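You operate a simulated robot arm through the tools that you are given. There is no shell and no other tool. Be economical: measure what you need, move in short steps, check, and stop when the job is done.

You are at the controls of a simulated two-armed robot. One attempt, no reset.

## Task
Switch off, free the stuck tray, then run it to the gate.
Fine: set it straight on the belt, switch on again, and stop once it rests against the gate.
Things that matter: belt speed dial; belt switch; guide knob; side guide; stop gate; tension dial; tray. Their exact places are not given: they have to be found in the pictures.

Only the result counts: the job must be done as asked and must still hold three seconds after the hand-in. Knocking over, shifting, dropping, spilling or breaking anything else fails it.

## Robot
Two 7-joint arms with fingered hands on one trunk, on a base that drives. Base frame: it is fixed to the floor where the robot stands at the start and does not move with it; the origin is under the middle of the robot, x ahead of it, y to its left, z up. Lengths are in mm, angles in degrees, forces in N, time in s.
The left shoulder is at the start at [60, 138, 872], the right one opposite. With the tool pointing down near the work surface each hand reaches from about 420 to 920 mm from the robot's upright axis, wherever it stands, measured 20 degrees to its own side. Places, roughly: belt speed dial [900, 0, 700]; belt switch [700, 0, 600]; guide knob [800, -500, 800]; side guide [900, -500, 800]; stop gate [1000, -400, 800]; tension dial [800, -300, 700]; tray (20x15x5 cm) [900, -800, 800]. Payload 4 kg a hand.
Tool frame (each hand has its own): the origin (TCP) lies between the finger pads and is the grasp point; the fingertips stand 36 mm ahead of it; z points along the fingers, y is the line along which they close. Largest opening 120 mm; the body of the gripper starts 42 mm behind the TCP. The gripper is a hand of 5 fingers: y runs from the thumb to the fingers, the wrist lies at [-15, -109, -200] in the tool frame.
Orientation is that of the tool frame in the base frame, as a unit quaternion [x, y, z, w]. With the fingers straight down and the wrist toward the robot, the tool's x, y and z point along [0, 1, 0], [1, 0, 0] and [0, 0, -1] of the base frame.

## Interface
- The arms move only by the tool move_arm. It takes "left_commands", "right_commands" or both (then of equal length, played together; a hand with none holds still); each is a list of rows, each a list of 6 numbers: the shift along the tool's x, y, z in mm, then the turn, a rotation vector about the tool's x, y, z in degrees. In form: [[dx, dy, dz, wx, wy, wz], ...]. A call has 1 to 20 rows; each row shifts and turns the commanded pose from where the row before left it, along the tool's axes as they then stand. Rows are played at 5 a second. More than 50 mm and 8.6 degrees between two rows, and nothing of the call is played. Where a pose cannot be reached the arm comes as near as it can. A force on the tool above 40 N (or 10 N above the force at the start of the call, whichever is more), or a blocked arm, ends the call early, and 0.2 s more pass. In this call time passes only in rows, and 0.2 s behind the last. It gives the time, the measured TCP pose, the force on the tool (base axes), the opening and the grip force at its end, in the units of the frame above (readings bear some noise), with the torque about the TCP (base axes, N m) and any sound that the robot's microphone picked up.
- Cameras (640 x 400 px; columns grow to the right, rows downward): "scene" is now at [41.2, 5.1, 1500]; the picture's right is [-0.18, -0.98, 0.00], its down [-0.77, 0.14, -0.62] and it looks along [0.61, -0.11, -0.78] (base axes); focal length 273 px, centre (320, 200). "left" rides on the left gripper at [-69, -79, -131] in its tool frame; the picture's right is [-0.79, -0.29, 0.55], its down [0.55, -0.74, 0.40] and it looks along [0.29, 0.61, 0.74] (tool axes); focal length 222 px, centre (320, 200). "right" rides on the right gripper at [69, -79, -131] in its tool frame; the picture's right is [-0.78, 0.29, -0.55], its down [-0.55, -0.73, 0.40] and it looks along [-0.29, 0.61, 0.74] (tool axes); focal length 222 px, centre (320, 200).
- camera(camera): a new picture of that camera. It takes no simulated time.
- raise_lower(by): slides the trunk up (or, below 0, down) by that many mm; the arms and the scene camera ride with it, the base frame stays. It gives what a move gives, with no picture.
- steer(legs): drives the robot by 1 to 6 legs, each [ahead, left, turn to the left] in mm, mm and degrees, along the robot's own axes; the way and the turn of a leg run together, so that a leg with both is an arc; at most 1500 mm and 180 degrees a leg. The arms and the cameras ride along, it lands a little off, and it stops where it bumps. It gives what a move gives.
- set_fingers(index, middle, ring, little, thumb_bend, thumb_turn, hand): sets how far each is bent, from 0 (flat) to 100 (curled in); at 30 the hand is open as for a grip, at 70 the pads meet at the TCP. One left out holds its place. A second passes; each finger stops where it meets its share of the squeeze, and holds until it gets a number again. It is the only way to open and close the hand. It gives what a move gives, with no picture; readings hold the bend of each and the force on index, middle, ring, little, thumb and palm. thumb_turn goes from beside the hand (0) to across from the fingers (100), as for a grip.
- aim_head(pan, tilt): turns the head with the scene camera to pan (to the left, within 86 degrees either way) and tilt (down, from -29 to 69), counted from straight ahead of the robot. It gives what a move gives.
- measure_at(camera, pixels): for up to 12 pixels [column, row] of the newest picture of that camera ("zoom" is the newest enlarged one), the place [x, y, z] in the base frame of the surface seen there, good to about 2 mm, but the place of the scene camera against the robot may be out by one fixed shift of up to 25 mm in any direction. It takes no simulated time.
- inspect(camera, box): a new picture of the part [left, top, right, bottom] of that camera's present view, enlarged. It takes no simulated time.
- sign_off(): hands the job in; it is judged then, once.

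Work in short steps. Measure before you move; look again where a grasp or a placing could have gone wrong, and mend it. You have 80 turns and 70 pictures in all, those below and enlarged ones among them. Open the grippers and draw the arms clear of the work before you hand the job in, unless the task says otherwise; then end with one line.

The tools are called after "Request:" as a command line: name --argument value ..., lists and objects as JSON in quotes. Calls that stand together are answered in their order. move_arm: Moves the arms, as the interface text tells. Its arguments: {"type":"object","properties":{"left_commands":{"type":"array","items":{"type":"array","items":{"type":"number"}}},"right_commands":{"type":"array","items":{"type":"array","items":{"type":"number"}}}},"required":[]} The other tools are called the same way: raise_lower (by) slides the trunk up or down; set_fingers (index, middle, ring, little, thumb_bend, thumb_turn, hand) moves the fingers one by one; steer (legs) drives the base; aim_head (pan, tilt) turns the head that bears the scene camera; camera (camera) takes a picture; measure_at (camera, pixels) gives the place of the surface under pixels of a picture; inspect (camera, box) takes an enlarged picture of a part of a camera's view; sign_off () hands the job in.

At the start:

```text
clock: 0.0
left_tcp_pos: [502.4, 147.2, 1019.2]
left_tcp_rot: [0.708, 0.706, 0.0, 0.0]
left_force: [1.1, 0.6, 0.4]
left_torque: [-0.01, -0.01, 0.01]
left_gripper_width: 119.5
left_grip_force: 0.0
left_shape: jaw
left_bend: [30.0, 30.0, 30.0, 30.0, 30.0, 97.0]
left_finger forces: [0.0, 0.0, 0.0, 0.0, 0.0, 0.0]
right_tcp_pos: [476.0, -290.5, 1041.1]
right_tcp_rot: [0.707, 0.707, 0.0, 0.0]
right_force: [0.0, -0.2, 0.1]
right_torque: [0.03, 0.02, 0.08]
right_gripper_width: 119.6
right_grip_force: 0.0
right_shape: jaw
right_bend: [30.0, 30.0, 30.0, 30.0, 30.0, 97.0]
right_finger forces: [0.0, 0.0, 0.1, 0.0, 0.0, 0.0]
trunk travel left (down, up): [-450.0, 140.0]
robot x, y, heading: [3.8, -0.3, -0.1]
head pan, tilt: [-10.1, 51.6]
```

scene: 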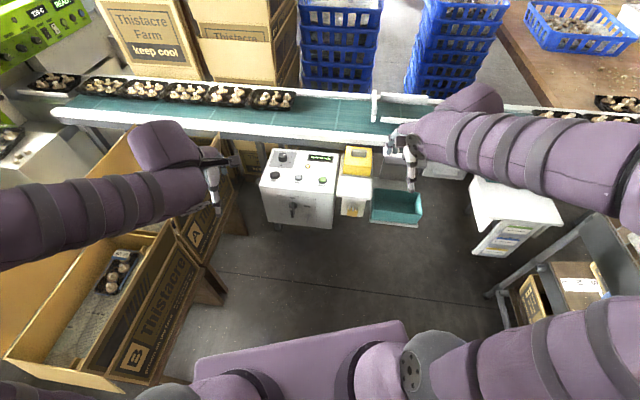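
right: 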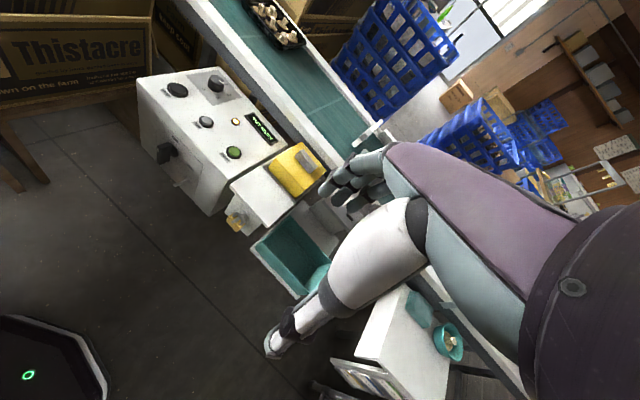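
left: 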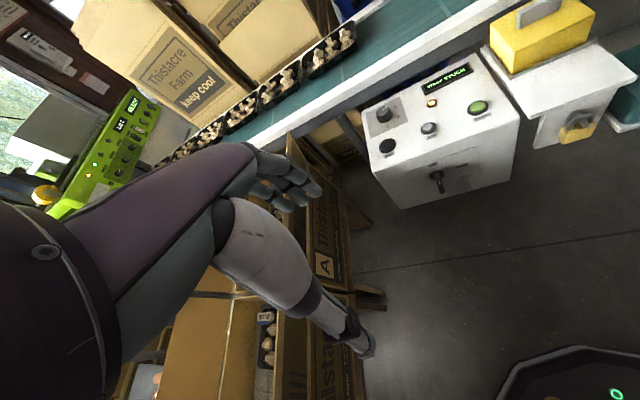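

The control box stands at scene (300,185) and the belt behind it; the right arm hides the belt's right end. I enlarge the box and turn the head to the right for the tray and gate.

Request:
inspect --camera "scene" --box '[240, 130, 440, 255]'

Request:
aim_head --pan -40 --tilt 40

Request:
camera --camera "scene"

```text
3.20 times, centred on (340, 192) of scene
```

zoom: 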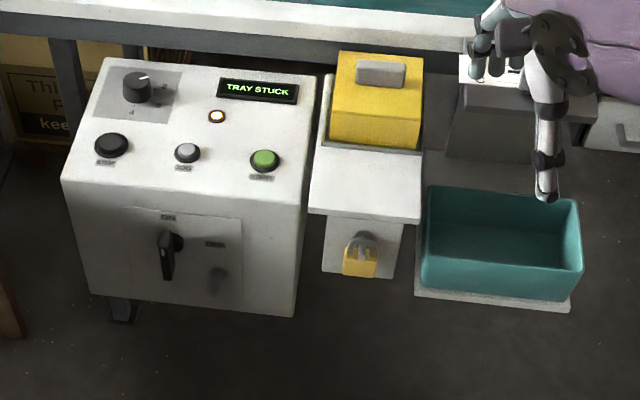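

```text
clock: 0.9
left_tcp_pos: [501.8, 147.1, 1018.5]
left_tcp_rot: [0.708, 0.707, 0.0, 0.001]
left_force: [-0.4, 0.4, -0.5]
left_torque: [0.01, -0.02, -0.03]
left_gripper_width: 119.8
left_grip_force: 0.0
left_shape: jaw
left_bend: [30.0, 30.0, 30.0, 30.0, 30.0, 97.0]
left_finger forces: [0.1, 0.1, 0.1, 0.1, 0.0, 0.1]
right_tcp_pos: [477.4, -290.1, 1041.8]
right_tcp_rot: [0.707, 0.707, 0.0, 0.0]
right_force: [-0.2, -0.3, 1.2]
right_torque: [0.01, 0.03, -0.03]
right_gripper_width: 119.6
right_grip_force: 0.0
right_shape: jaw
right_bend: [30.0, 30.0, 30.0, 30.0, 30.0, 97.0]
right_finger forces: [0.0, 0.0, 0.0, 0.1, 0.0, 0.0]
trunk travel left (down, up): [-450.0, 140.0]
robot x, y, heading: [0.5, 4.7, 0.0]
head pan, tilt: [-40.0, 40.0]
```

```text
65 pictures are left
```

scene: 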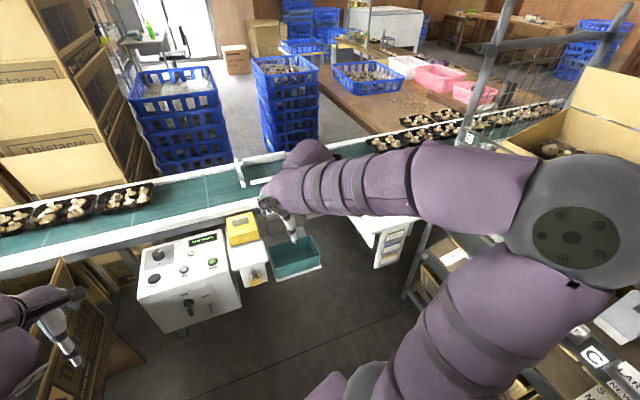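

The right arm still covers the belt around (300-450,170). I measure the box and belt points, then lift the right hand out of the way.

Request:
measure_at --camera "scene" --pixels '[[158, 252], [184, 300], [240, 225], [255, 270], [295, 255], [240, 170], [255, 155], [200, 210], [380, 140], [470, 140], [150, 230], [390, 225]]'

Request:
camera --camera "right"

Request:
steer --legs '[[-150, -450, 0]]'

Request:
camera --camera "scene"

```text
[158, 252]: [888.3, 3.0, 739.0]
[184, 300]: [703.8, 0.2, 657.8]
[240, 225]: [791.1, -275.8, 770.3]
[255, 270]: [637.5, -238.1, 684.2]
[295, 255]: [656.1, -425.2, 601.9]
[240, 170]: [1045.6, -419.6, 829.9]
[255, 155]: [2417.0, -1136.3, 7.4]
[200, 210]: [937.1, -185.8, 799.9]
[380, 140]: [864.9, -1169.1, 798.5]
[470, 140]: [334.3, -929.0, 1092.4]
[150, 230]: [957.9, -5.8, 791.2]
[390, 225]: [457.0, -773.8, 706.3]
```

```text
64 pictures are left
```

right: 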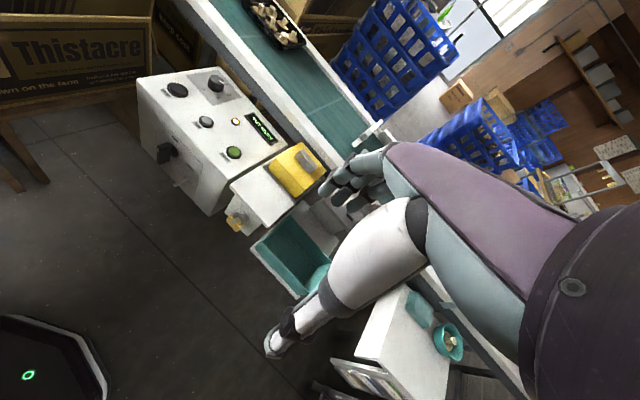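

```text
clock: 3.8
left_tcp_pos: [351.8, -298.5, 1018.4]
left_tcp_rot: [0.705, 0.709, 0.0, 0.0]
left_force: [-1.1, -0.1, -0.2]
left_torque: [0.01, 0.0, -0.01]
left_gripper_width: 119.7
left_grip_force: 0.0
left_shape: jaw
left_bend: [30.0, 30.0, 30.0, 30.0, 30.0, 97.0]
left_finger forces: [0.0, 0.0, 0.1, 0.1, 0.0, 0.0]
right_tcp_pos: [328.4, -736.7, 1041.1]
right_tcp_rot: [0.705, 0.709, 0.0, 0.0]
right_force: [0.7, 0.0, 0.8]
right_torque: [0.02, -0.02, 0.02]
right_gripper_width: 119.7
right_grip_force: 0.1
right_shape: jaw
right_bend: [30.0, 30.0, 30.0, 30.0, 30.0, 97.0]
right_finger forces: [0.1, 0.0, 0.1, 0.0, 0.0, 0.0]
trunk travel left (down, up): [-450.0, 140.0]
robot x, y, heading: [-149.4, -447.2, 0.6]
head pan, tilt: [-40.0, 40.0]
```

```text
63 pictures are left
```

scene: 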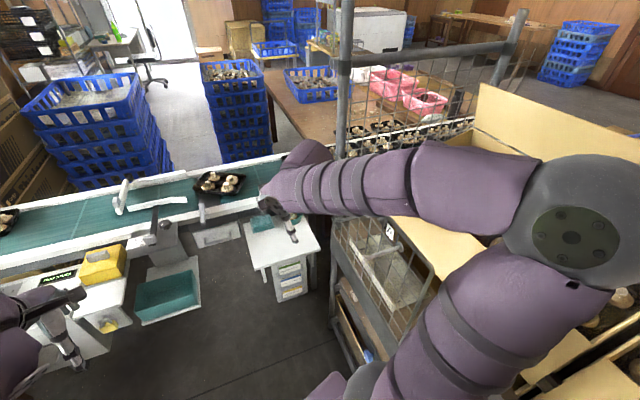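

Now the tray shows at (220,185), the gate/guide near (125,195)-(180,200). I enlarge that area and look straight ahead as well.

Request:
aim_head --pan 5 --tilt 40

Request:
camera --camera "scene"

Request:
inspect --camera "scene" --box '[290, 100, 490, 225]'

```text
clock: 4.9
left_tcp_pos: [350.5, -296.9, 1018.5]
left_tcp_rot: [0.706, 0.708, 0.0, 0.0]
left_force: [-0.1, -0.5, -0.1]
left_torque: [0.03, 0.01, 0.0]
left_gripper_width: 119.6
left_grip_force: 0.0
left_shape: jaw
left_bend: [30.0, 30.0, 30.0, 30.0, 30.0, 97.0]
left_finger forces: [0.0, 0.0, 0.0, 0.0, 0.0, 0.0]
right_tcp_pos: [327.5, -735.9, 1042.2]
right_tcp_rot: [0.704, 0.71, 0.001, 0.001]
right_force: [0.2, 0.4, -0.7]
right_torque: [0.01, 0.01, 0.01]
right_gripper_width: 119.8
right_grip_force: 0.0
right_shape: jaw
right_bend: [30.0, 30.0, 30.0, 30.0, 30.0, 97.0]
right_finger forces: [0.0, 0.1, 0.0, 0.0, 0.0, 0.1]
trunk travel left (down, up): [-450.0, 140.0]
robot x, y, heading: [-145.5, -445.0, 0.5]
head pan, tilt: [5.0, 40.0]
```

```text
62 pictures are left
```

scene: 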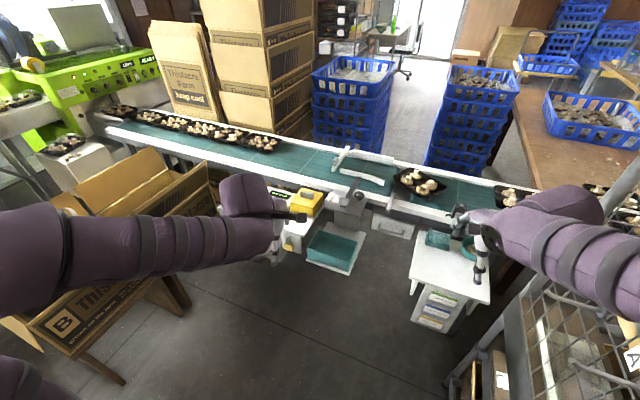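

```text
3.20 times, centred on (390, 162) of scene
```

zoom: 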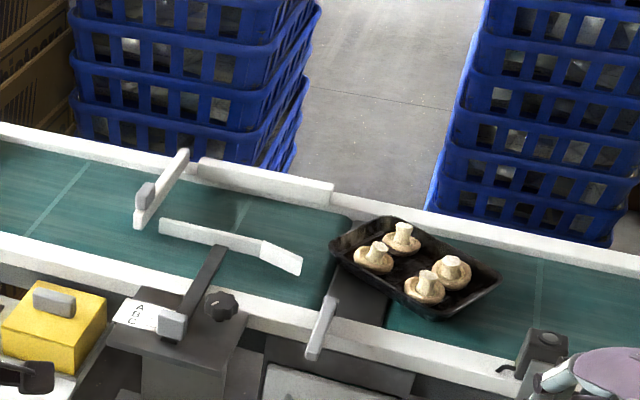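

The zoom shows the tray skewed at a transfer joint (410,265), gate arm (160,190), guides, a guide knob (220,305) with a scale. I measure these points and enlarge more.

Request:
measure_at --camera "zoom" --pixels '[[335, 245], [395, 222], [497, 283], [430, 316], [185, 155], [140, 220], [165, 222], [260, 245], [298, 268], [200, 165], [330, 190], [220, 300]]'

Request:
inspect --camera "scene" --box '[310, 140, 410, 220]'

Request:
measure_at --camera "zoom" --pixels '[[150, 355], [250, 320], [330, 300], [500, 200], [500, 240], [280, 240], [360, 330], [620, 380], [400, 380], [80, 420], [80, 320], [400, 240]]'

```text
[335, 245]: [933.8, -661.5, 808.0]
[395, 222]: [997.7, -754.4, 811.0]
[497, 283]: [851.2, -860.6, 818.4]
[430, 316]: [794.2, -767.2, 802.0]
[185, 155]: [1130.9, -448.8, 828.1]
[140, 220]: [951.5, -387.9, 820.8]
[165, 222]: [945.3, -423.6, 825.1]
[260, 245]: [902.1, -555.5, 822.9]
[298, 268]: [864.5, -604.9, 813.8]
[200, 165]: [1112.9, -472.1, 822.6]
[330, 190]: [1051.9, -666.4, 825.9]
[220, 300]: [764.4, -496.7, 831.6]
```

```text
5.00 times, centred on (360, 180) of scene
```

zoom: 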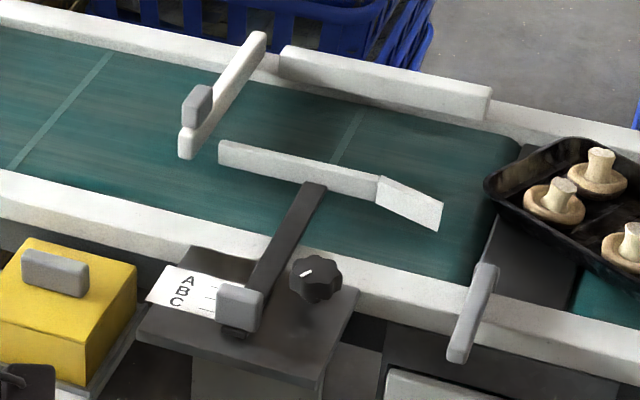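

```text
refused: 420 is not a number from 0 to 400
```

The belt runs about 72° from x toward +y. I measure the guides' faces, scale and knob in this zoom.

Request:
measure_at --camera "zoom" --pixels '[[300, 75], [480, 115], [240, 147], [360, 178], [225, 145], [370, 195], [240, 305], [315, 285], [330, 340], [200, 300], [485, 270], [455, 355]]'

Request:
measure_at --camera "zoom" --pixels '[[190, 280], [180, 290], [175, 302], [420, 260], [350, 245], [150, 200], [60, 150], [200, 100], [255, 40], [185, 145], [65, 270], [310, 195]]'

Request:
inspect --camera "scene" --box '[380, 155, 480, 240]'

```text
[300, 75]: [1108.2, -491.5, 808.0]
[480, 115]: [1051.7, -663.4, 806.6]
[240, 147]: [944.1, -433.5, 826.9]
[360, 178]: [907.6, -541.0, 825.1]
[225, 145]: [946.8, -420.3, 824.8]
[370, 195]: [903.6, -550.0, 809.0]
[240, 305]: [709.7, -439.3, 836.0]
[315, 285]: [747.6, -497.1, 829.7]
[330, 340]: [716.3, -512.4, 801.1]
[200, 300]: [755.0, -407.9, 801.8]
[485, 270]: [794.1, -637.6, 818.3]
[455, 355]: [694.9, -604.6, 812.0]
```

```text
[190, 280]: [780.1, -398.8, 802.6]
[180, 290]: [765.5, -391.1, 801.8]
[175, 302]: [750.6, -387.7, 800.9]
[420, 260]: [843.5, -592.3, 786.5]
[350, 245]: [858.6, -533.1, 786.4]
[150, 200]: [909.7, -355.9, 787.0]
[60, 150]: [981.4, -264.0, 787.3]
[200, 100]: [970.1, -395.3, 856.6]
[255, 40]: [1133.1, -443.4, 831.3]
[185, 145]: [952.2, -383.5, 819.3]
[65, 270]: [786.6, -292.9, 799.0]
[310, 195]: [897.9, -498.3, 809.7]
```

```text
4.71 times, centred on (430, 198) of scene
```

zoom: 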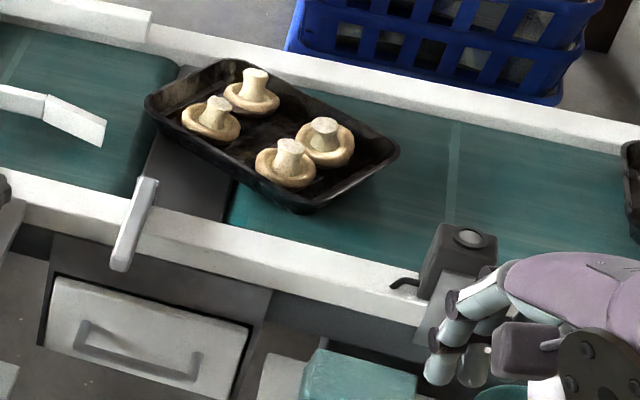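

The right setting (scale A/B/C) and box need a closer look. I drive back in front of the control box, facing along the belt's normal (about -17.5°), staying right of the carton bin.

Request:
steer --legs '[[145, 345, 0], [0, 0, -17.5]]'

Request:
aim_head --pan 15 --tilt 50

Request:
camera --camera "scene"

```text
clock: 8.2
left_tcp_pos: [516.4, -111.2, 1019.0]
left_tcp_rot: [0.805, 0.593, 0.0, 0.0]
left_force: [-0.3, -0.5, -0.6]
left_torque: [0.01, 0.01, -0.01]
left_gripper_width: 119.9
left_grip_force: 0.1
left_shape: jaw
left_bend: [30.0, 30.0, 30.0, 30.0, 30.0, 97.0]
left_finger forces: [0.0, 0.0, 0.0, 0.0, 0.1, 0.1]
right_tcp_pos: [361.4, -520.1, 1041.0]
right_tcp_rot: [0.805, 0.593, 0.0, 0.0]
right_force: [0.4, 0.7, -0.1]
right_torque: [-0.03, 0.04, 0.0]
right_gripper_width: 119.8
right_grip_force: 0.1
right_shape: jaw
right_bend: [30.0, 30.0, 30.0, 30.0, 30.0, 97.0]
right_finger forces: [0.0, 0.0, 0.0, 0.0, 0.0, 0.0]
trunk travel left (down, up): [-450.0, 140.0]
robot x, y, heading: [-1.8, -94.6, -17.2]
head pan, tilt: [5.0, 40.0]
```

```text
clock: 9.0
left_tcp_pos: [517.0, -110.4, 1018.4]
left_tcp_rot: [0.805, 0.593, 0.0, 0.0]
left_force: [0.4, 0.2, -0.3]
left_torque: [0.02, -0.02, -0.01]
left_gripper_width: 119.9
left_grip_force: 0.1
left_shape: jaw
left_bend: [30.0, 30.0, 30.0, 30.0, 30.0, 97.0]
left_finger forces: [0.0, 0.1, 0.0, 0.1, 0.0, 0.1]
right_tcp_pos: [361.3, -520.4, 1041.3]
right_tcp_rot: [0.804, 0.594, 0.0, -0.001]
right_force: [0.1, -0.7, -0.5]
right_torque: [0.01, 0.0, 0.02]
right_gripper_width: 119.5
right_grip_force: 0.1
right_shape: jaw
right_bend: [30.0, 30.0, 30.0, 30.0, 30.0, 97.0]
right_finger forces: [0.1, 0.0, 0.1, 0.0, 0.1, 0.0]
trunk travel left (down, up): [-450.0, 140.0]
robot x, y, heading: [-9.2, -104.6, -17.1]
head pan, tilt: [15.0, 50.0]
```

```text
58 pictures are left
```

scene: 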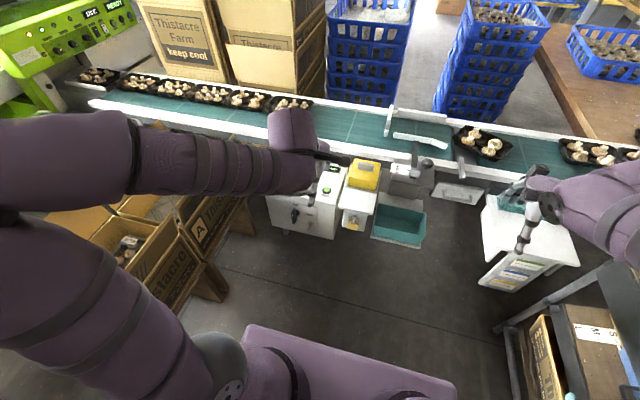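

From here the gate, guide, yellow case and box front show between (270,90) and (520,240). I enlarge that and look through the left hand camera.

Request:
inspect --camera "scene" --box '[260, 150, 400, 240]'

Request:
camera --camera "left"

Request:
inspect --camera "scene" --box '[365, 95, 525, 205]'

```text
4.44 times, centred on (330, 195) of scene
```

zoom: 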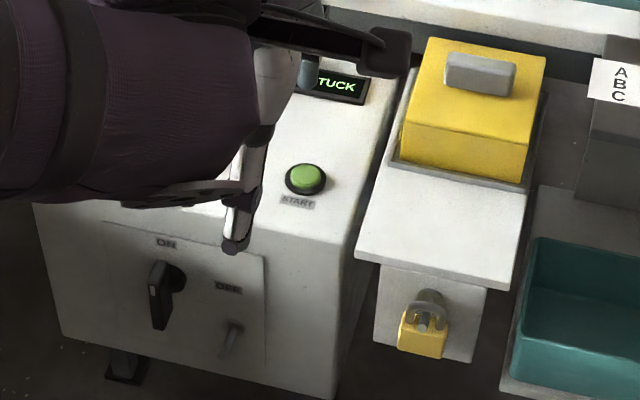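

```text
56 pictures are left
```

left: 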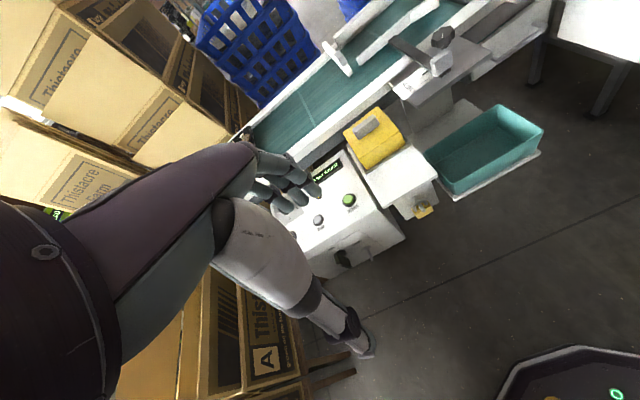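

```text
3.64 times, centred on (445, 150) of scene
```

zoom: 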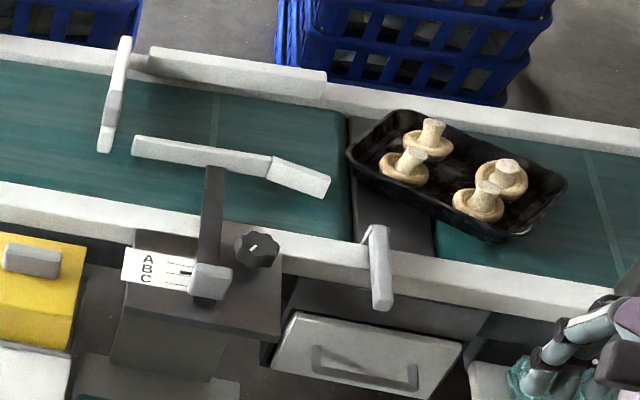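

The scale pointer sits near (185,272) of the zoom. I enlarge the scale strongly and the padlock/cover area.

Request:
inspect --camera "scene" --box '[390, 155, 450, 192]'

Request:
inspect --camera "left" --box '[270, 120, 450, 285]'

```text
10.67 times, centred on (420, 174) of scene
```

zoom: 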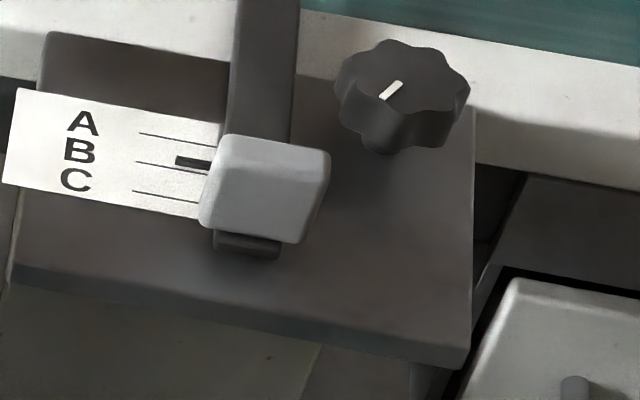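

```text
2.42 times, centred on (360, 202) of left
```

zoom: 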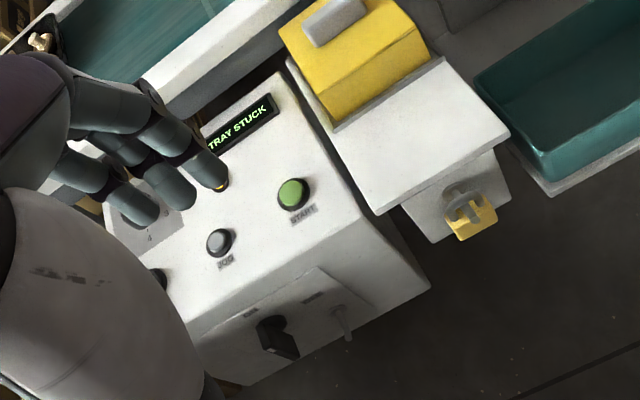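

The guide pointer is at B, and the channel is wide enough for the tray. The newest zoom is from the left hand camera (free of the scene camera's shift), so I measure the switch and buttons in it.

Request:
measure_at --camera "zoom" --pixels '[[262, 325], [296, 348], [275, 320], [345, 335], [250, 312], [314, 296], [293, 193], [222, 240], [360, 310], [230, 340], [470, 205], [370, 60]]'

Request:
inspect --camera "left" --box '[320, 225, 380, 280]'

Request:
measure_at --camera "scene" --pixels '[[326, 190]]'

```text
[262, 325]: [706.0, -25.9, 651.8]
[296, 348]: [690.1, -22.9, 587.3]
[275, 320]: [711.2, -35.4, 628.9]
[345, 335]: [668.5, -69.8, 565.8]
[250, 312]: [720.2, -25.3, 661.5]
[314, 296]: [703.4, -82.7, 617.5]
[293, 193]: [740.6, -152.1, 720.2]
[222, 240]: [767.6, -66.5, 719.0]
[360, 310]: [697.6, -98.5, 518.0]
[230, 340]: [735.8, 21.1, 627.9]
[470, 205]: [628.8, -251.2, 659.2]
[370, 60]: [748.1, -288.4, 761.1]
```

```text
7.27 times, centred on (350, 252) of left
```

zoom: 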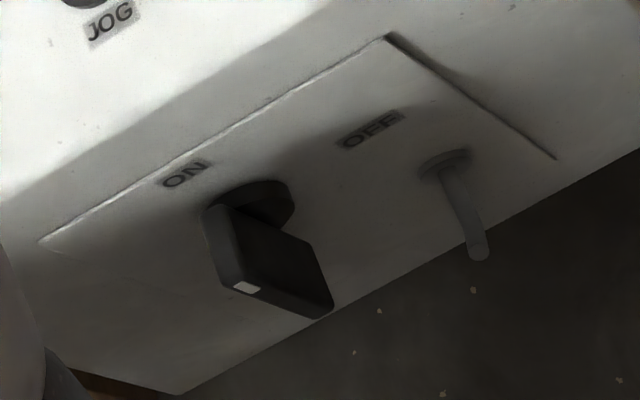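

```text
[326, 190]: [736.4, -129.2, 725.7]
```

The scene camera reads about (−3,+24,+6) mm off the truth (button and bar agree). The switch bar is vertical at ON, centre about (703,-25,620) on a panel normal to the robot, OFF being 90° clockwise. I check the bin on the left for clearance before posing the left hand forward.

Request:
measure_at --camera "scene" --pixels '[[200, 228], [245, 195], [160, 245], [120, 215], [215, 285], [180, 210], [210, 200]]'

Request:
move_arm --left_commands '[[0, 0, 0, -4.8, -4.8, -4.8], [0, 0, 0, -4.8, -4.8, -4.8], [0, 0, 0, -4.8, -4.8, -4.8], [0, 0, 0, -4.8, -4.8, -4.8], [0, 0, 0, -4.8, -4.8, -4.8], [0, 0, 0, -4.8, -4.8, -4.8], [0, 0, 0, -4.8, -4.8, -4.8], [0, 0, 0, -4.8, -4.8, -4.8], [0, 0, 0, -4.8, -4.8, -4.8], [0, 0, 0, -4.8, -4.8, -4.8], [0, 0, 0, -4.8, -4.8, -4.8], [0, 0, 0, -4.8, -4.8, -4.8], [0, 0, 0, -4.8, -4.8, -4.8], [0, 0, 0, -4.8, -4.8, -4.8], [0, 0, 0, -2.08, -2.08, -2.08]]'

```text
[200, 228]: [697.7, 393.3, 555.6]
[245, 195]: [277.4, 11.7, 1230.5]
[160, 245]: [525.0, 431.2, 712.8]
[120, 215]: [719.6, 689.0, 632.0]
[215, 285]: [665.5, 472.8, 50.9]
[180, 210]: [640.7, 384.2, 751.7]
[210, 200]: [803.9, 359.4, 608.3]
```

```text
clock: 12.2
left_tcp_pos: [598.8, -86.5, 1182.9]
left_tcp_rot: [0.18, 0.714, -0.102, 0.668]
left_force: [0.0, -0.3, 0.1]
left_torque: [0.02, 0.0, 0.0]
left_gripper_width: 120.0
left_grip_force: 0.1
left_shape: jaw
left_bend: [30.0, 30.0, 30.0, 30.0, 30.0, 97.0]
left_finger forces: [0.0, 0.1, 0.0, 0.1, 0.0, 0.1]
left hand out of reach, approached as far as the arm can: row 3, 5, 6, 7, 8, 9, 10, 12, 13, 14, 15
right_tcp_pos: [361.6, -519.2, 1041.4]
right_tcp_rot: [0.805, 0.593, 0.0, 0.0]
right_force: [0.5, -0.7, 0.5]
right_torque: [0.02, -0.02, 0.01]
right_gripper_width: 119.8
right_grip_force: 0.1
right_shape: jaw
right_bend: [30.0, 30.0, 30.0, 30.0, 30.0, 97.0]
right_finger forces: [0.1, 0.1, 0.1, 0.0, 0.0, 0.0]
trunk travel left (down, up): [-450.0, 140.0]
robot x, y, heading: [-6.7, -98.3, -16.9]
head pan, tilt: [15.0, 50.0]
```

The hand now points nearly forward (a few degrees off as it was folded too close). I lower the trunk by 200, then bring the hand down and left in front of the switch, still short of it.

Request:
raise_lower --by -200

Request:
move_arm --left_commands '[[20, 10, 0, 0, 0, 0], [20, 10, 0, 0, 0, 0]]'

```text
clock: 14.3
left_tcp_pos: [599.8, -86.6, 983.0]
left_tcp_rot: [0.181, 0.715, -0.103, 0.667]
left_force: [-0.2, -0.5, -1.0]
left_torque: [0.0, 0.02, 0.02]
left_gripper_width: 119.8
left_grip_force: 0.0
left_shape: jaw
left_bend: [30.0, 30.0, 30.0, 30.0, 30.0, 97.0]
left_finger forces: [0.0, 0.0, 0.0, 0.0, 0.1, 0.0]
right_tcp_pos: [361.8, -519.7, 840.5]
right_tcp_rot: [0.805, 0.593, 0.0, 0.0]
right_force: [0.4, 0.4, -0.5]
right_torque: [0.02, 0.06, 0.0]
right_gripper_width: 119.6
right_grip_force: 0.0
right_shape: jaw
right_bend: [30.0, 30.0, 30.0, 30.0, 30.0, 97.0]
right_finger forces: [0.0, 0.0, 0.0, 0.0, 0.0, 0.0]
trunk travel left (down, up): [-250.0, 340.0]
robot x, y, heading: [-8.1, -103.4, -17.1]
head pan, tilt: [15.0, 50.0]
```

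```text
clock: 14.9
left_tcp_pos: [601.4, -60.3, 972.8]
left_tcp_rot: [0.182, 0.718, -0.103, 0.664]
left_force: [0.3, -0.1, 0.1]
left_torque: [0.01, 0.01, -0.01]
left_gripper_width: 119.9
left_grip_force: 0.2
left_shape: jaw
left_bend: [30.0, 30.0, 30.0, 30.0, 30.0, 97.0]
left_finger forces: [0.0, 0.0, 0.0, 0.1, 0.1, 0.0]
left hand out of reach, approached as far as the arm can: row 1, 2
right_tcp_pos: [362.5, -520.0, 840.3]
right_tcp_rot: [0.805, 0.594, 0.0, 0.0]
right_force: [0.3, -0.1, 0.0]
right_torque: [-0.02, -0.03, -0.01]
right_gripper_width: 119.9
right_grip_force: 0.1
right_shape: jaw
right_bend: [30.0, 30.0, 30.0, 30.0, 30.0, 97.0]
right_finger forces: [0.0, 0.0, 0.1, 0.0, 0.0, 0.0]
trunk travel left (down, up): [-250.0, 340.0]
robot x, y, heading: [-6.7, -102.8, -17.3]
head pan, tilt: [15.0, 50.0]
```

That wrist pose is at the left arm's limit; the mirrored motion (thumb right, then turning up) suits the right arm. I shift the robot 150 mm to the left along the belt, and take a look down-left for the bin.

Request:
aim_head --pan 50 --tilt 60

Request:
camera --camera "scene"

```text
clock: 15.9
left_tcp_pos: [600.0, -59.3, 974.0]
left_tcp_rot: [0.181, 0.718, -0.103, 0.664]
left_force: [-0.3, -1.1, 0.5]
left_torque: [0.06, -0.01, -0.01]
left_gripper_width: 120.0
left_grip_force: 0.0
left_shape: jaw
left_bend: [30.0, 30.0, 30.0, 30.0, 30.0, 97.0]
left_finger forces: [0.1, 0.1, 0.0, 0.0, 0.0, 0.0]
right_tcp_pos: [362.4, -519.6, 841.3]
right_tcp_rot: [0.805, 0.593, 0.0, 0.0]
right_force: [-0.2, -0.2, -0.1]
right_torque: [0.0, 0.01, 0.02]
right_gripper_width: 119.3
right_grip_force: 0.1
right_shape: jaw
right_bend: [30.0, 30.0, 30.0, 30.0, 30.0, 97.0]
right_finger forces: [0.0, 0.1, 0.1, 0.0, 0.0, 0.1]
trunk travel left (down, up): [-250.0, 340.0]
robot x, y, heading: [-4.4, -99.7, -16.9]
head pan, tilt: [50.0, 60.0]
```

```text
51 pictures are left
```

scene: 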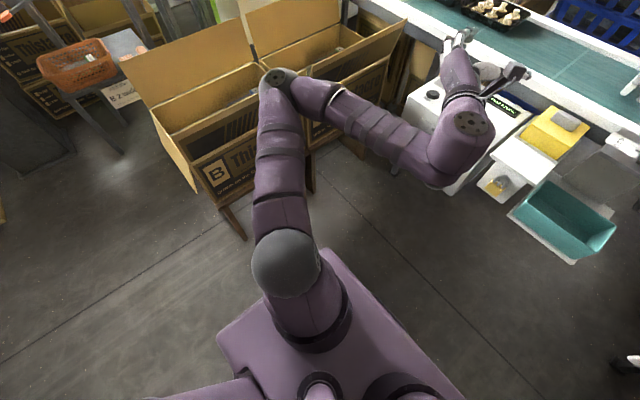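

The left elbow at (275,78) is above the bin edge. I measure the elbow, bin rim and floor distances.

Request:
measure_at --camera "scene" --pixels '[[275, 78], [262, 90], [250, 140], [215, 205], [240, 232], [218, 335], [325, 250], [385, 100], [345, 95], [400, 40]]'

```text
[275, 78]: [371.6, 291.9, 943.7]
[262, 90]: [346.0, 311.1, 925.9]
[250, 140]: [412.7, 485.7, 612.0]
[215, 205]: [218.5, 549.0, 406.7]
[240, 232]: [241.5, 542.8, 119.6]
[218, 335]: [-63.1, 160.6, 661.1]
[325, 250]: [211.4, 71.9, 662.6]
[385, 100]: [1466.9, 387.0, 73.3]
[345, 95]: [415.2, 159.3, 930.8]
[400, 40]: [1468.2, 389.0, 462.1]
```

Elbow is at z≈930, well above the bin (≈750), and floor to the left is free. I drive 150 mm left.

Request:
steer --legs '[[0, 150, 0]]'

Request:
move_arm --right_commands '[[0, 20, 0, 8, 0, 0], [0, 20, 0, 8, 0, 0], [0, 20, 0, 8, 0, 0], [0, 20, 0, 8, 0, 0], [0, 20, 0, 8, 0, 0], [0, 10, 10, 8, 0, 0], [0, 10, 10, 8, 0, 0], [0, 0, 20, 8, 0, 0], [0, 0, 20, 8, 0, 0], [0, 0, 20, 8, 0, 0], [0, 0, 20, 8, 0, 0], [0, 0, 0, 2, 0, 0]]'

```text
clock: 17.3
left_tcp_pos: [646.2, 83.4, 974.0]
left_tcp_rot: [0.181, 0.719, -0.101, 0.664]
left_force: [0.2, 0.3, -0.6]
left_torque: [0.02, -0.03, -0.01]
left_gripper_width: 120.2
left_grip_force: 0.1
left_shape: jaw
left_bend: [30.0, 30.0, 30.0, 30.0, 30.0, 97.0]
left_finger forces: [0.0, 0.0, 0.0, 0.0, 0.1, 0.0]
right_tcp_pos: [407.0, -375.8, 840.2]
right_tcp_rot: [0.805, 0.593, 0.001, 0.001]
right_force: [-0.2, -1.1, 0.3]
right_torque: [-0.01, 0.0, 0.0]
right_gripper_width: 119.8
right_grip_force: 0.0
right_shape: jaw
right_bend: [30.0, 30.0, 30.0, 30.0, 30.0, 97.0]
right_finger forces: [0.0, 0.0, 0.1, 0.1, 0.0, 0.0]
trunk travel left (down, up): [-250.0, 340.0]
robot x, y, heading: [41.4, 41.3, -17.3]
head pan, tilt: [50.0, 60.0]
```

```text
clock: 19.9
left_tcp_pos: [646.4, 83.4, 974.8]
left_tcp_rot: [0.181, 0.719, -0.102, 0.663]
left_force: [-0.1, -0.2, -0.9]
left_torque: [0.02, 0.02, 0.03]
left_gripper_width: 120.1
left_grip_force: 0.1
left_shape: jaw
left_bend: [30.0, 30.0, 30.0, 30.0, 30.0, 97.0]
left_finger forces: [0.1, 0.0, 0.1, 0.0, 0.1, 0.0]
right_tcp_pos: [426.4, -383.3, 756.0]
right_tcp_rot: [0.569, 0.42, -0.419, -0.569]
right_force: [0.4, -0.5, 0.0]
right_torque: [-0.01, 0.0, 0.0]
right_gripper_width: 120.0
right_grip_force: 0.0
right_shape: jaw
right_bend: [30.0, 30.0, 30.0, 30.0, 30.0, 97.0]
right_finger forces: [0.1, 0.1, 0.0, 0.0, 0.1, 0.0]
trunk travel left (down, up): [-250.0, 340.0]
robot x, y, heading: [43.4, 44.3, -17.1]
head pan, tilt: [50.0, 60.0]
```

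The sign was wrong: the hand points backward now (z ≈ −n). I turn it back through down to forward.

Request:
move_arm --right_commands '[[0, 0, 0, -8.5, 0, 0], [0, 0, 0, -8.5, 0, 0], [0, 0, 0, -8.5, 0, 0], [0, 0, 0, -8.5, 0, 0], [0, 0, 0, -8.5, 0, 0], [0, 0, 0, -8.5, 0, 0], [0, 0, 0, -8.5, 0, 0], [0, 0, 0, -8.5, 0, 0], [0, 0, 0, -8.5, 0, 0], [0, 0, 0, -8.5, 0, 0], [0, 20, 0, -8.5, 0, 0], [0, 20, 0, -8.5, 0, 0], [0, 10, 10, -8.5, 0, 0], [0, 0, 20, -8.5, 0, 0], [0, 0, 20, -8.5, 0, 0], [0, 0, 20, -8.5, 0, 0], [0, 0, 20, -8.5, 0, 0], [0, 0, 20, -8.5, 0, 0], [0, 0, 20, -8.5, 0, 0], [0, 0, 20, -8.5, 0, 0]]'

```text
clock: 24.1
left_tcp_pos: [645.8, 82.0, 973.9]
left_tcp_rot: [0.182, 0.718, -0.102, 0.664]
left_force: [1.6, 0.0, 0.5]
left_torque: [0.0, -0.02, 0.0]
left_gripper_width: 119.8
left_grip_force: 0.2
left_shape: jaw
left_bend: [30.0, 30.0, 30.0, 30.0, 30.0, 97.0]
left_finger forces: [0.0, 0.0, 0.1, 0.0, 0.0, 0.1]
right_tcp_pos: [478.9, -519.6, 732.6]
right_tcp_rot: [0.677, 0.55, 0.256, 0.418]
right_force: [0.4, 0.9, -4.0]
right_torque: [-0.03, -0.25, -0.08]
right_gripper_width: 120.0
right_grip_force: 0.0
right_shape: jaw
right_bend: [30.0, 30.0, 30.0, 30.0, 30.0, 97.0]
right_finger forces: [0.1, 0.0, 0.0, 0.0, 0.1, 0.0]
right hand out of reach, approached as far as the arm can: row 11, 12, 13, 14, 17, 18, 19, 20
trunk travel left (down, up): [-250.0, 340.0]
robot x, y, heading: [35.3, 42.4, -17.2]
head pan, tilt: [50.0, 60.0]
```

The hand points forward and 31° down, but some rows were out of reach and a small force shows. I look at the arm.

Request:
aim_head --pan -15 --tilt 60

Request:
camera --camera "scene"

```text
clock: 25.5
left_tcp_pos: [645.5, 83.0, 975.2]
left_tcp_rot: [0.181, 0.719, -0.102, 0.664]
left_force: [0.1, -0.8, 0.1]
left_torque: [0.02, -0.03, -0.02]
left_gripper_width: 119.9
left_grip_force: 0.0
left_shape: jaw
left_bend: [30.0, 30.0, 30.0, 30.0, 30.0, 97.0]
left_finger forces: [0.2, 0.0, 0.0, 0.0, 0.0, 0.0]
right_tcp_pos: [477.5, -519.9, 734.4]
right_tcp_rot: [0.674, 0.554, 0.251, 0.42]
right_force: [1.0, 0.7, 0.1]
right_torque: [0.0, -0.01, -0.01]
right_gripper_width: 119.9
right_grip_force: 0.0
right_shape: jaw
right_bend: [30.0, 30.0, 30.0, 30.0, 30.0, 97.0]
right_finger forces: [0.0, 0.0, 0.0, 0.0, 0.0, 0.0]
trunk travel left (down, up): [-250.0, 340.0]
robot x, y, heading: [39.1, 43.7, -17.2]
head pan, tilt: [-15.0, 60.0]
```

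```text
50 pictures are left
```

scene: 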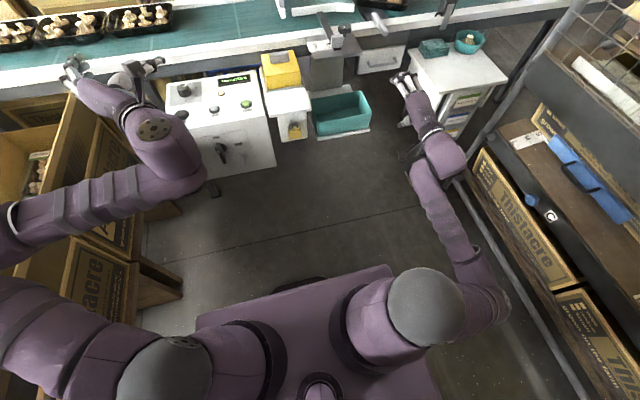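

No contact remains. The elbow is well out right; I bring the right hand left along the belt direction (tool x) and level it.

Request:
move_arm --right_commands '[[40, 0, 0, 0, 0, 0], [45, 0, 0, 0, 0, 0], [45, 0, 0, 0, 0, 0], [45, 0, 0, 0, 0, 0], [45, 0, 0, -4, 0, 0], [45, 0, 0, -5, 0, 0], [45, 0, 0, -5, 0, 0], [45, 0, 0, -5, 0, 0], [45, 0, 0, -6, 0, 0], [40, 0, 0, -6, 0, 0]]'

Request:
camera --camera "scene"

```text
clock: 27.7
left_tcp_pos: [645.2, 83.8, 973.7]
left_tcp_rot: [0.181, 0.719, -0.102, 0.663]
left_force: [0.3, -0.4, 0.3]
left_torque: [-0.01, 0.05, 0.01]
left_gripper_width: 120.2
left_grip_force: 0.0
left_shape: jaw
left_bend: [30.0, 30.0, 30.0, 30.0, 30.0, 97.0]
left_finger forces: [0.0, 0.0, 0.0, 0.0, 0.0, 0.0]
right_tcp_pos: [425.0, -486.5, 979.7]
right_tcp_rot: [0.542, 0.462, 0.393, 0.582]
right_force: [-0.5, 0.6, 0.1]
right_torque: [0.02, 0.0, 0.02]
right_gripper_width: 119.8
right_grip_force: 0.0
right_shape: jaw
right_bend: [30.0, 30.0, 30.0, 30.0, 30.0, 97.0]
right_finger forces: [0.1, 0.0, 0.0, 0.0, 0.0, 0.0]
right hand out of reach, approached as far as the arm can: row 1, 2, 3, 4, 5, 6, 7, 8, 9, 10
trunk travel left (down, up): [-250.0, 340.0]
robot x, y, heading: [38.3, 41.9, -17.0]
head pan, tilt: [-15.0, 60.0]
```

```text
49 pictures are left
```

scene: 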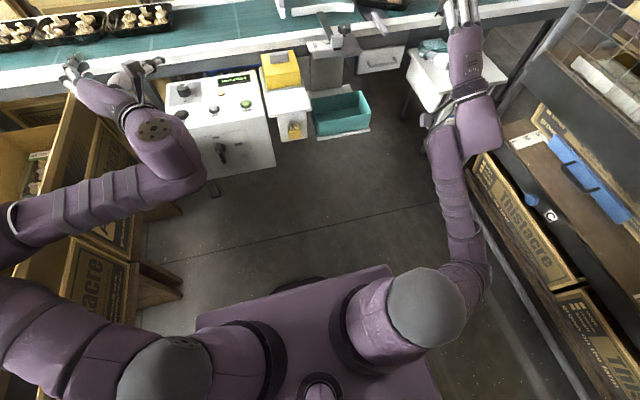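

The forward-pointing pose does not suit these arms. I return both hands to pointing down; from there the open left fingers (ahead of the hand body) can push the switch bar over from the side.

Request:
move_arm --left_commands '[[0, 0, 0, 4.8, 4.8, 4.8], [0, 0, 0, 4.8, 4.8, 4.8], [0, 0, 0, 4.8, 4.8, 4.8], [0, 0, 0, 4.8, 4.8, 4.8], [0, 0, 0, 4.8, 4.8, 4.8], [0, 0, 0, 4.8, 4.8, 4.8], [0, 0, 0, 4.8, 4.8, 4.8], [0, 0, 0, 4.8, 4.8, 4.8], [0, 0, 0, 4.8, 4.8, 4.8], [0, 0, 0, 4.8, 4.8, 4.8], [0, 0, 0, 4.8, 4.8, 4.8], [0, 0, 0, 4.8, 4.8, 4.8], [0, 0, 0, 4.8, 4.8, 4.8], [0, 0, 0, 4.8, 4.8, 4.8], [0, 0, 0, 2.08, 2.08, 2.08]]' --right_commands '[[0, 0, 0, 6, 0, 0], [0, 0, 0, 6, 0, 0], [0, 0, 0, 6, 0, 0], [0, 0, 0, 6, 0, 0], [0, 0, 0, 6, 0, 0], [0, 0, 0, 6, 0, 0], [0, 0, 0, 6, 0, 0], [0, 0, 0, 6, 0, 0], [0, 0, 0, 6, 0, 0], [0, 0, 0, 6, 0, 0], [0, 0, 0, 6, 0, 0], [0, 0, 0, 6, 0, 0], [0, 0, 0, 6, 0, 0], [0, 0, 0, 6, 0, 0], [0, 0, 0, 6, 0, 0]]'

Request:
camera --camera "scene"

Request:
camera --camera "left"

```text
clock: 30.9
left_tcp_pos: [646.2, 83.0, 973.2]
left_tcp_rot: [0.833, 0.549, 0.012, -0.067]
left_force: [-0.4, 0.6, -0.3]
left_torque: [0.0, 0.02, 0.02]
left_gripper_width: 120.0
left_grip_force: 0.1
left_shape: jaw
left_bend: [30.0, 30.0, 30.0, 30.0, 30.0, 97.0]
left_finger forces: [0.0, 0.1, 0.0, 0.1, 0.0, 0.0]
right_tcp_pos: [423.7, -484.8, 978.6]
right_tcp_rot: [0.802, 0.595, -0.036, 0.03]
right_force: [-0.5, -0.6, -0.3]
right_torque: [-0.01, -0.02, -0.01]
right_gripper_width: 120.0
right_grip_force: 0.0
right_shape: jaw
right_bend: [30.0, 30.0, 30.0, 30.0, 30.0, 97.0]
right_finger forces: [0.0, 0.0, 0.0, 0.0, 0.0, 0.0]
trunk travel left (down, up): [-250.0, 340.0]
robot x, y, heading: [38.3, 40.2, -17.2]
head pan, tilt: [-15.0, 60.0]
```

```text
48 pictures are left
```

scene: 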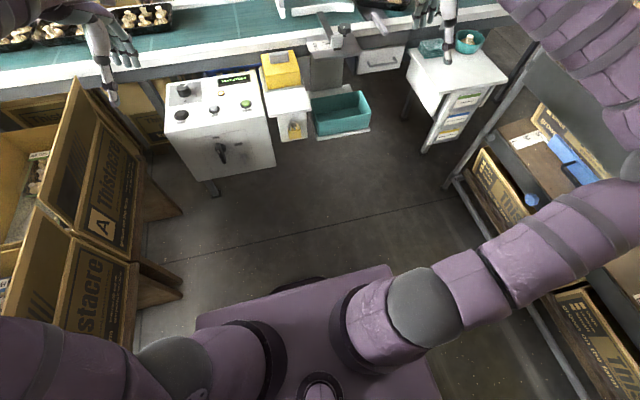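

```text
47 pictures are left
```

left: 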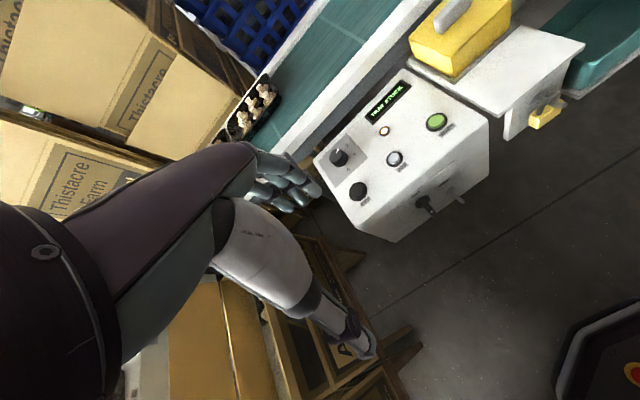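

Both hands point down now. I undo the left hand's ~10° over-turn and lower it to z≈790, left of the switch, then view the fingers.

Request:
move_arm --left_commands '[[0, 0, 0, -2.7, -2.85, -3.0], [0, 0, 0, -2.7, -2.85, -3.0], [0, 0, 45, 0, 0, 0], [0, 0, 45, 0, 0, 0], [0, 0, 45, 0, 0, 0], [0, 0, 45, 0, 0, 0]]'

Request:
camera --camera "left"

Request:
camera --camera "scene"

```text
clock: 32.3
left_tcp_pos: [646.4, 82.7, 795.6]
left_tcp_rot: [0.804, 0.594, 0.001, 0.0]
left_force: [-0.5, -0.6, 0.1]
left_torque: [-0.01, -0.01, 0.0]
left_gripper_width: 120.1
left_grip_force: 0.0
left_shape: jaw
left_bend: [30.0, 30.0, 30.0, 30.0, 30.0, 97.0]
left_finger forces: [0.0, 0.0, 0.0, 0.0, 0.0, 0.0]
right_tcp_pos: [424.6, -484.8, 979.8]
right_tcp_rot: [0.803, 0.594, -0.035, 0.031]
right_force: [0.2, -0.1, 0.2]
right_torque: [0.02, -0.02, 0.04]
right_gripper_width: 120.1
right_grip_force: 0.0
right_shape: jaw
right_bend: [30.0, 30.0, 30.0, 30.0, 30.0, 97.0]
right_finger forces: [0.0, 0.0, 0.0, 0.1, 0.0, 0.1]
trunk travel left (down, up): [-250.0, 340.0]
robot x, y, heading: [40.7, 36.1, -17.4]
head pan, tilt: [-15.0, 60.0]
```

```text
46 pictures are left
```

left: 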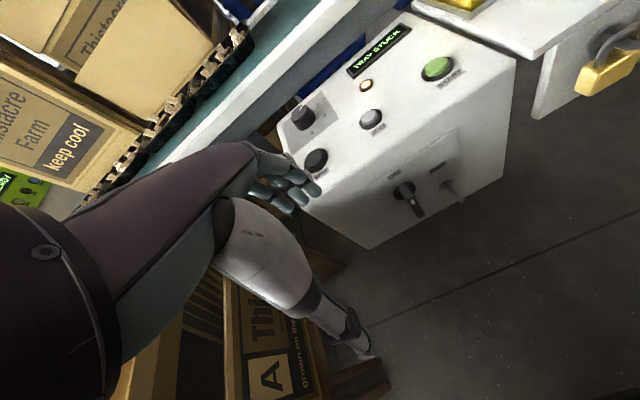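

```text
45 pictures are left
```

scene: 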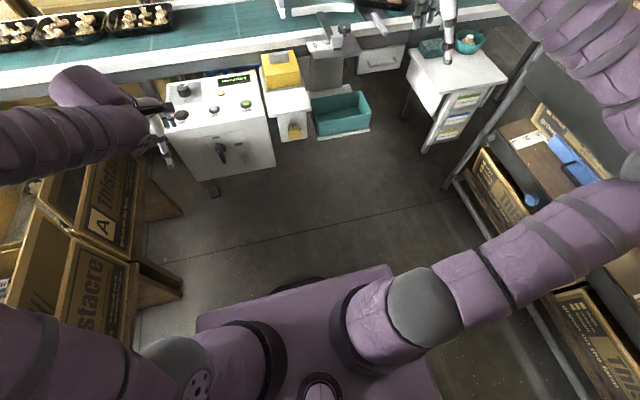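

The left hand is beside the box, fingers at left-image (290,185). I measure fingertips and the switch bar in this picture.

Request:
measure_at --camera "left" --pixels '[[317, 191], [302, 178], [299, 200], [288, 210], [272, 192], [368, 352], [402, 190], [418, 213], [408, 186], [455, 198], [393, 172], [438, 166]]'

Request:
inspect --camera "left" --box '[240, 130, 480, 280]'

```text
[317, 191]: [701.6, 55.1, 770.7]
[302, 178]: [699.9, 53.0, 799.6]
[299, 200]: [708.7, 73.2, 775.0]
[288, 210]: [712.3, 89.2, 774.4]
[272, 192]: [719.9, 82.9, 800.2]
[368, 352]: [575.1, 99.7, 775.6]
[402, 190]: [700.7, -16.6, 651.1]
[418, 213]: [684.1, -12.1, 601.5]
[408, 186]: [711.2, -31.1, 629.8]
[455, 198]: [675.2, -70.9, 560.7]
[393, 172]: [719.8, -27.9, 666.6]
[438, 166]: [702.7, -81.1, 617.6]
```

```text
2.67 times, centred on (360, 205) of left
```

zoom: 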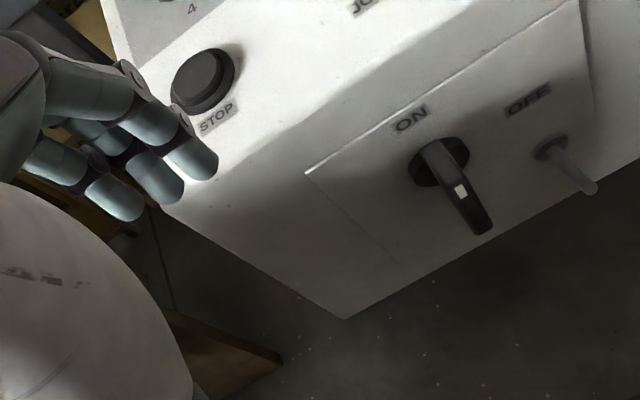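

Index fingertip is at about TCP+61 mm toward the panel and 10-20 mm right; the bar's left face is at s≈194 with top z≈652. I lower the fingers to z≈632 beside the bar, 12 mm nearer the panel, then move right to near contact.

Request:
move_arm --left_commands '[[0, 12, 30, 0, 0, 0], [0, 0, 50, 0, 0, 0], [0, 0, 50, 0, 0, 0], [-20, 0, 0, 0, 0, 0], [-20, 0, 0, 0, 0, 0]]'

Request:
camera --camera "left"

```text
clock: 33.5
left_tcp_pos: [644.9, 40.9, 664.3]
left_tcp_rot: [0.804, 0.594, 0.0, 0.001]
left_force: [0.6, -0.4, 0.0]
left_torque: [0.01, 0.01, -0.03]
left_gripper_width: 120.0
left_grip_force: 0.1
left_shape: jaw
left_bend: [30.0, 30.0, 30.0, 30.0, 30.0, 97.0]
left_finger forces: [0.0, 0.1, 0.0, 0.0, 0.0, 0.0]
right_tcp_pos: [424.5, -485.7, 979.6]
right_tcp_rot: [0.803, 0.594, -0.035, 0.031]
right_force: [0.1, 0.4, -0.2]
right_torque: [0.01, -0.02, -0.04]
right_gripper_width: 120.0
right_grip_force: 0.0
right_shape: jaw
right_bend: [30.0, 30.0, 30.0, 30.0, 30.0, 97.0]
right_finger forces: [0.0, 0.0, 0.1, 0.0, 0.0, 0.1]
trunk travel left (down, up): [-250.0, 340.0]
robot x, y, heading: [34.8, 39.3, -17.3]
head pan, tilt: [-15.0, 60.0]
```

```text
43 pictures are left
```

left: 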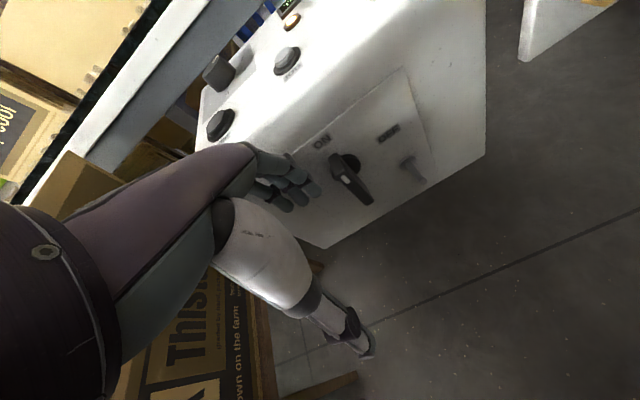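

The fingers (310,190) are just left of the bar (350,180). I push right 60 mm in small steps.

Request:
move_arm --left_commands '[[-12, 0, 0, 0, 0, 0], [-12, 0, 0, 0, 0, 0], [-12, 0, 0, 0, 0, 0], [-12, 0, 0, 0, 0, 0], [-12, 0, 0, 0, 0, 0]]'

Request:
camera --camera "left"

```text
clock: 34.7
left_tcp_pos: [627.2, -17.0, 664.6]
left_tcp_rot: [0.805, 0.593, 0.0, 0.001]
left_force: [-0.3, 0.5, 0.3]
left_torque: [-0.03, -0.06, 0.01]
left_gripper_width: 120.4
left_grip_force: 0.1
left_shape: jaw
left_bend: [30.0, 30.0, 30.0, 30.0, 30.0, 97.0]
left_finger forces: [0.7, 0.0, 0.0, 0.0, 0.1, 0.0]
right_tcp_pos: [424.9, -485.9, 978.5]
right_tcp_rot: [0.804, 0.593, -0.035, 0.032]
right_force: [1.0, 0.1, 0.6]
right_torque: [0.04, -0.01, 0.01]
right_gripper_width: 119.9
right_grip_force: 0.2
right_shape: jaw
right_bend: [30.0, 30.0, 30.0, 30.0, 30.0, 97.0]
right_finger forces: [0.1, 0.0, 0.0, 0.0, 0.1, 0.1]
trunk travel left (down, up): [-250.0, 340.0]
robot x, y, heading: [36.2, 42.5, -17.1]
head pan, tilt: [-15.0, 60.0]
```

```text
42 pictures are left
```

left: 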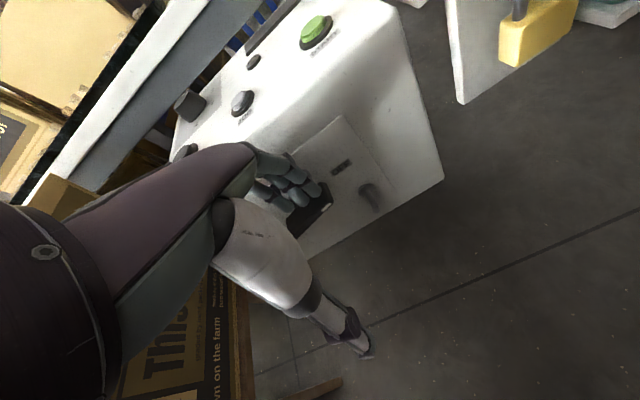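

The bar seems turned nearly to horizontal and the lamp is off. I push down slightly to seat it, then lift and look.

Request:
move_arm --left_commands '[[-6, 0, 4, 0, 0, 0], [0, 0, 5, 0, 0, 0], [0, 0, -30, 0, 0, 0], [0, 0, -40, 0, 0, 0], [20, 0, -40, 0, 0, 0], [30, 0, -30, 0, 0, 0]]'

Request:
inspect --camera "left" --box '[260, 0, 560, 240]'

```text
clock: 36.1
left_tcp_pos: [640.6, 28.7, 796.1]
left_tcp_rot: [0.805, 0.594, 0.0, 0.001]
left_force: [0.5, 0.0, -0.6]
left_torque: [0.0, -0.01, 0.0]
left_gripper_width: 120.1
left_grip_force: 0.0
left_shape: jaw
left_bend: [30.0, 30.0, 30.0, 30.0, 30.0, 97.0]
left_finger forces: [0.1, 0.0, 0.1, 0.1, 0.0, 0.1]
right_tcp_pos: [423.0, -485.2, 979.2]
right_tcp_rot: [0.803, 0.594, -0.035, 0.031]
right_force: [-0.4, -0.3, 1.0]
right_torque: [0.0, 0.0, 0.0]
right_gripper_width: 120.1
right_grip_force: 0.2
right_shape: jaw
right_bend: [30.0, 30.0, 30.0, 30.0, 30.0, 97.0]
right_finger forces: [0.0, 0.0, 0.1, 0.1, 0.0, 0.0]
trunk travel left (down, up): [-250.0, 340.0]
robot x, y, heading: [33.9, 43.2, -17.3]
head pan, tilt: [-15.0, 60.0]
```

```text
1.67 times, centred on (410, 120) of left
```

zoom: 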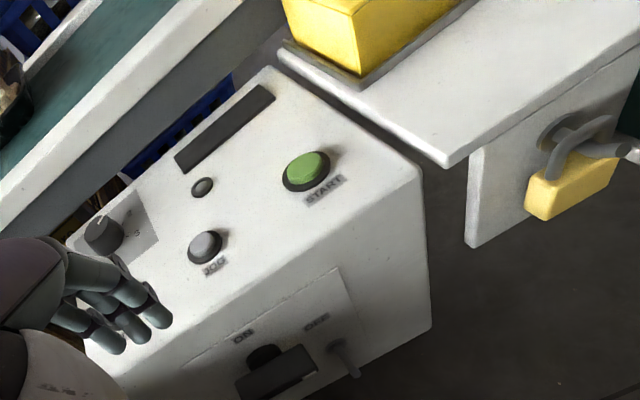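

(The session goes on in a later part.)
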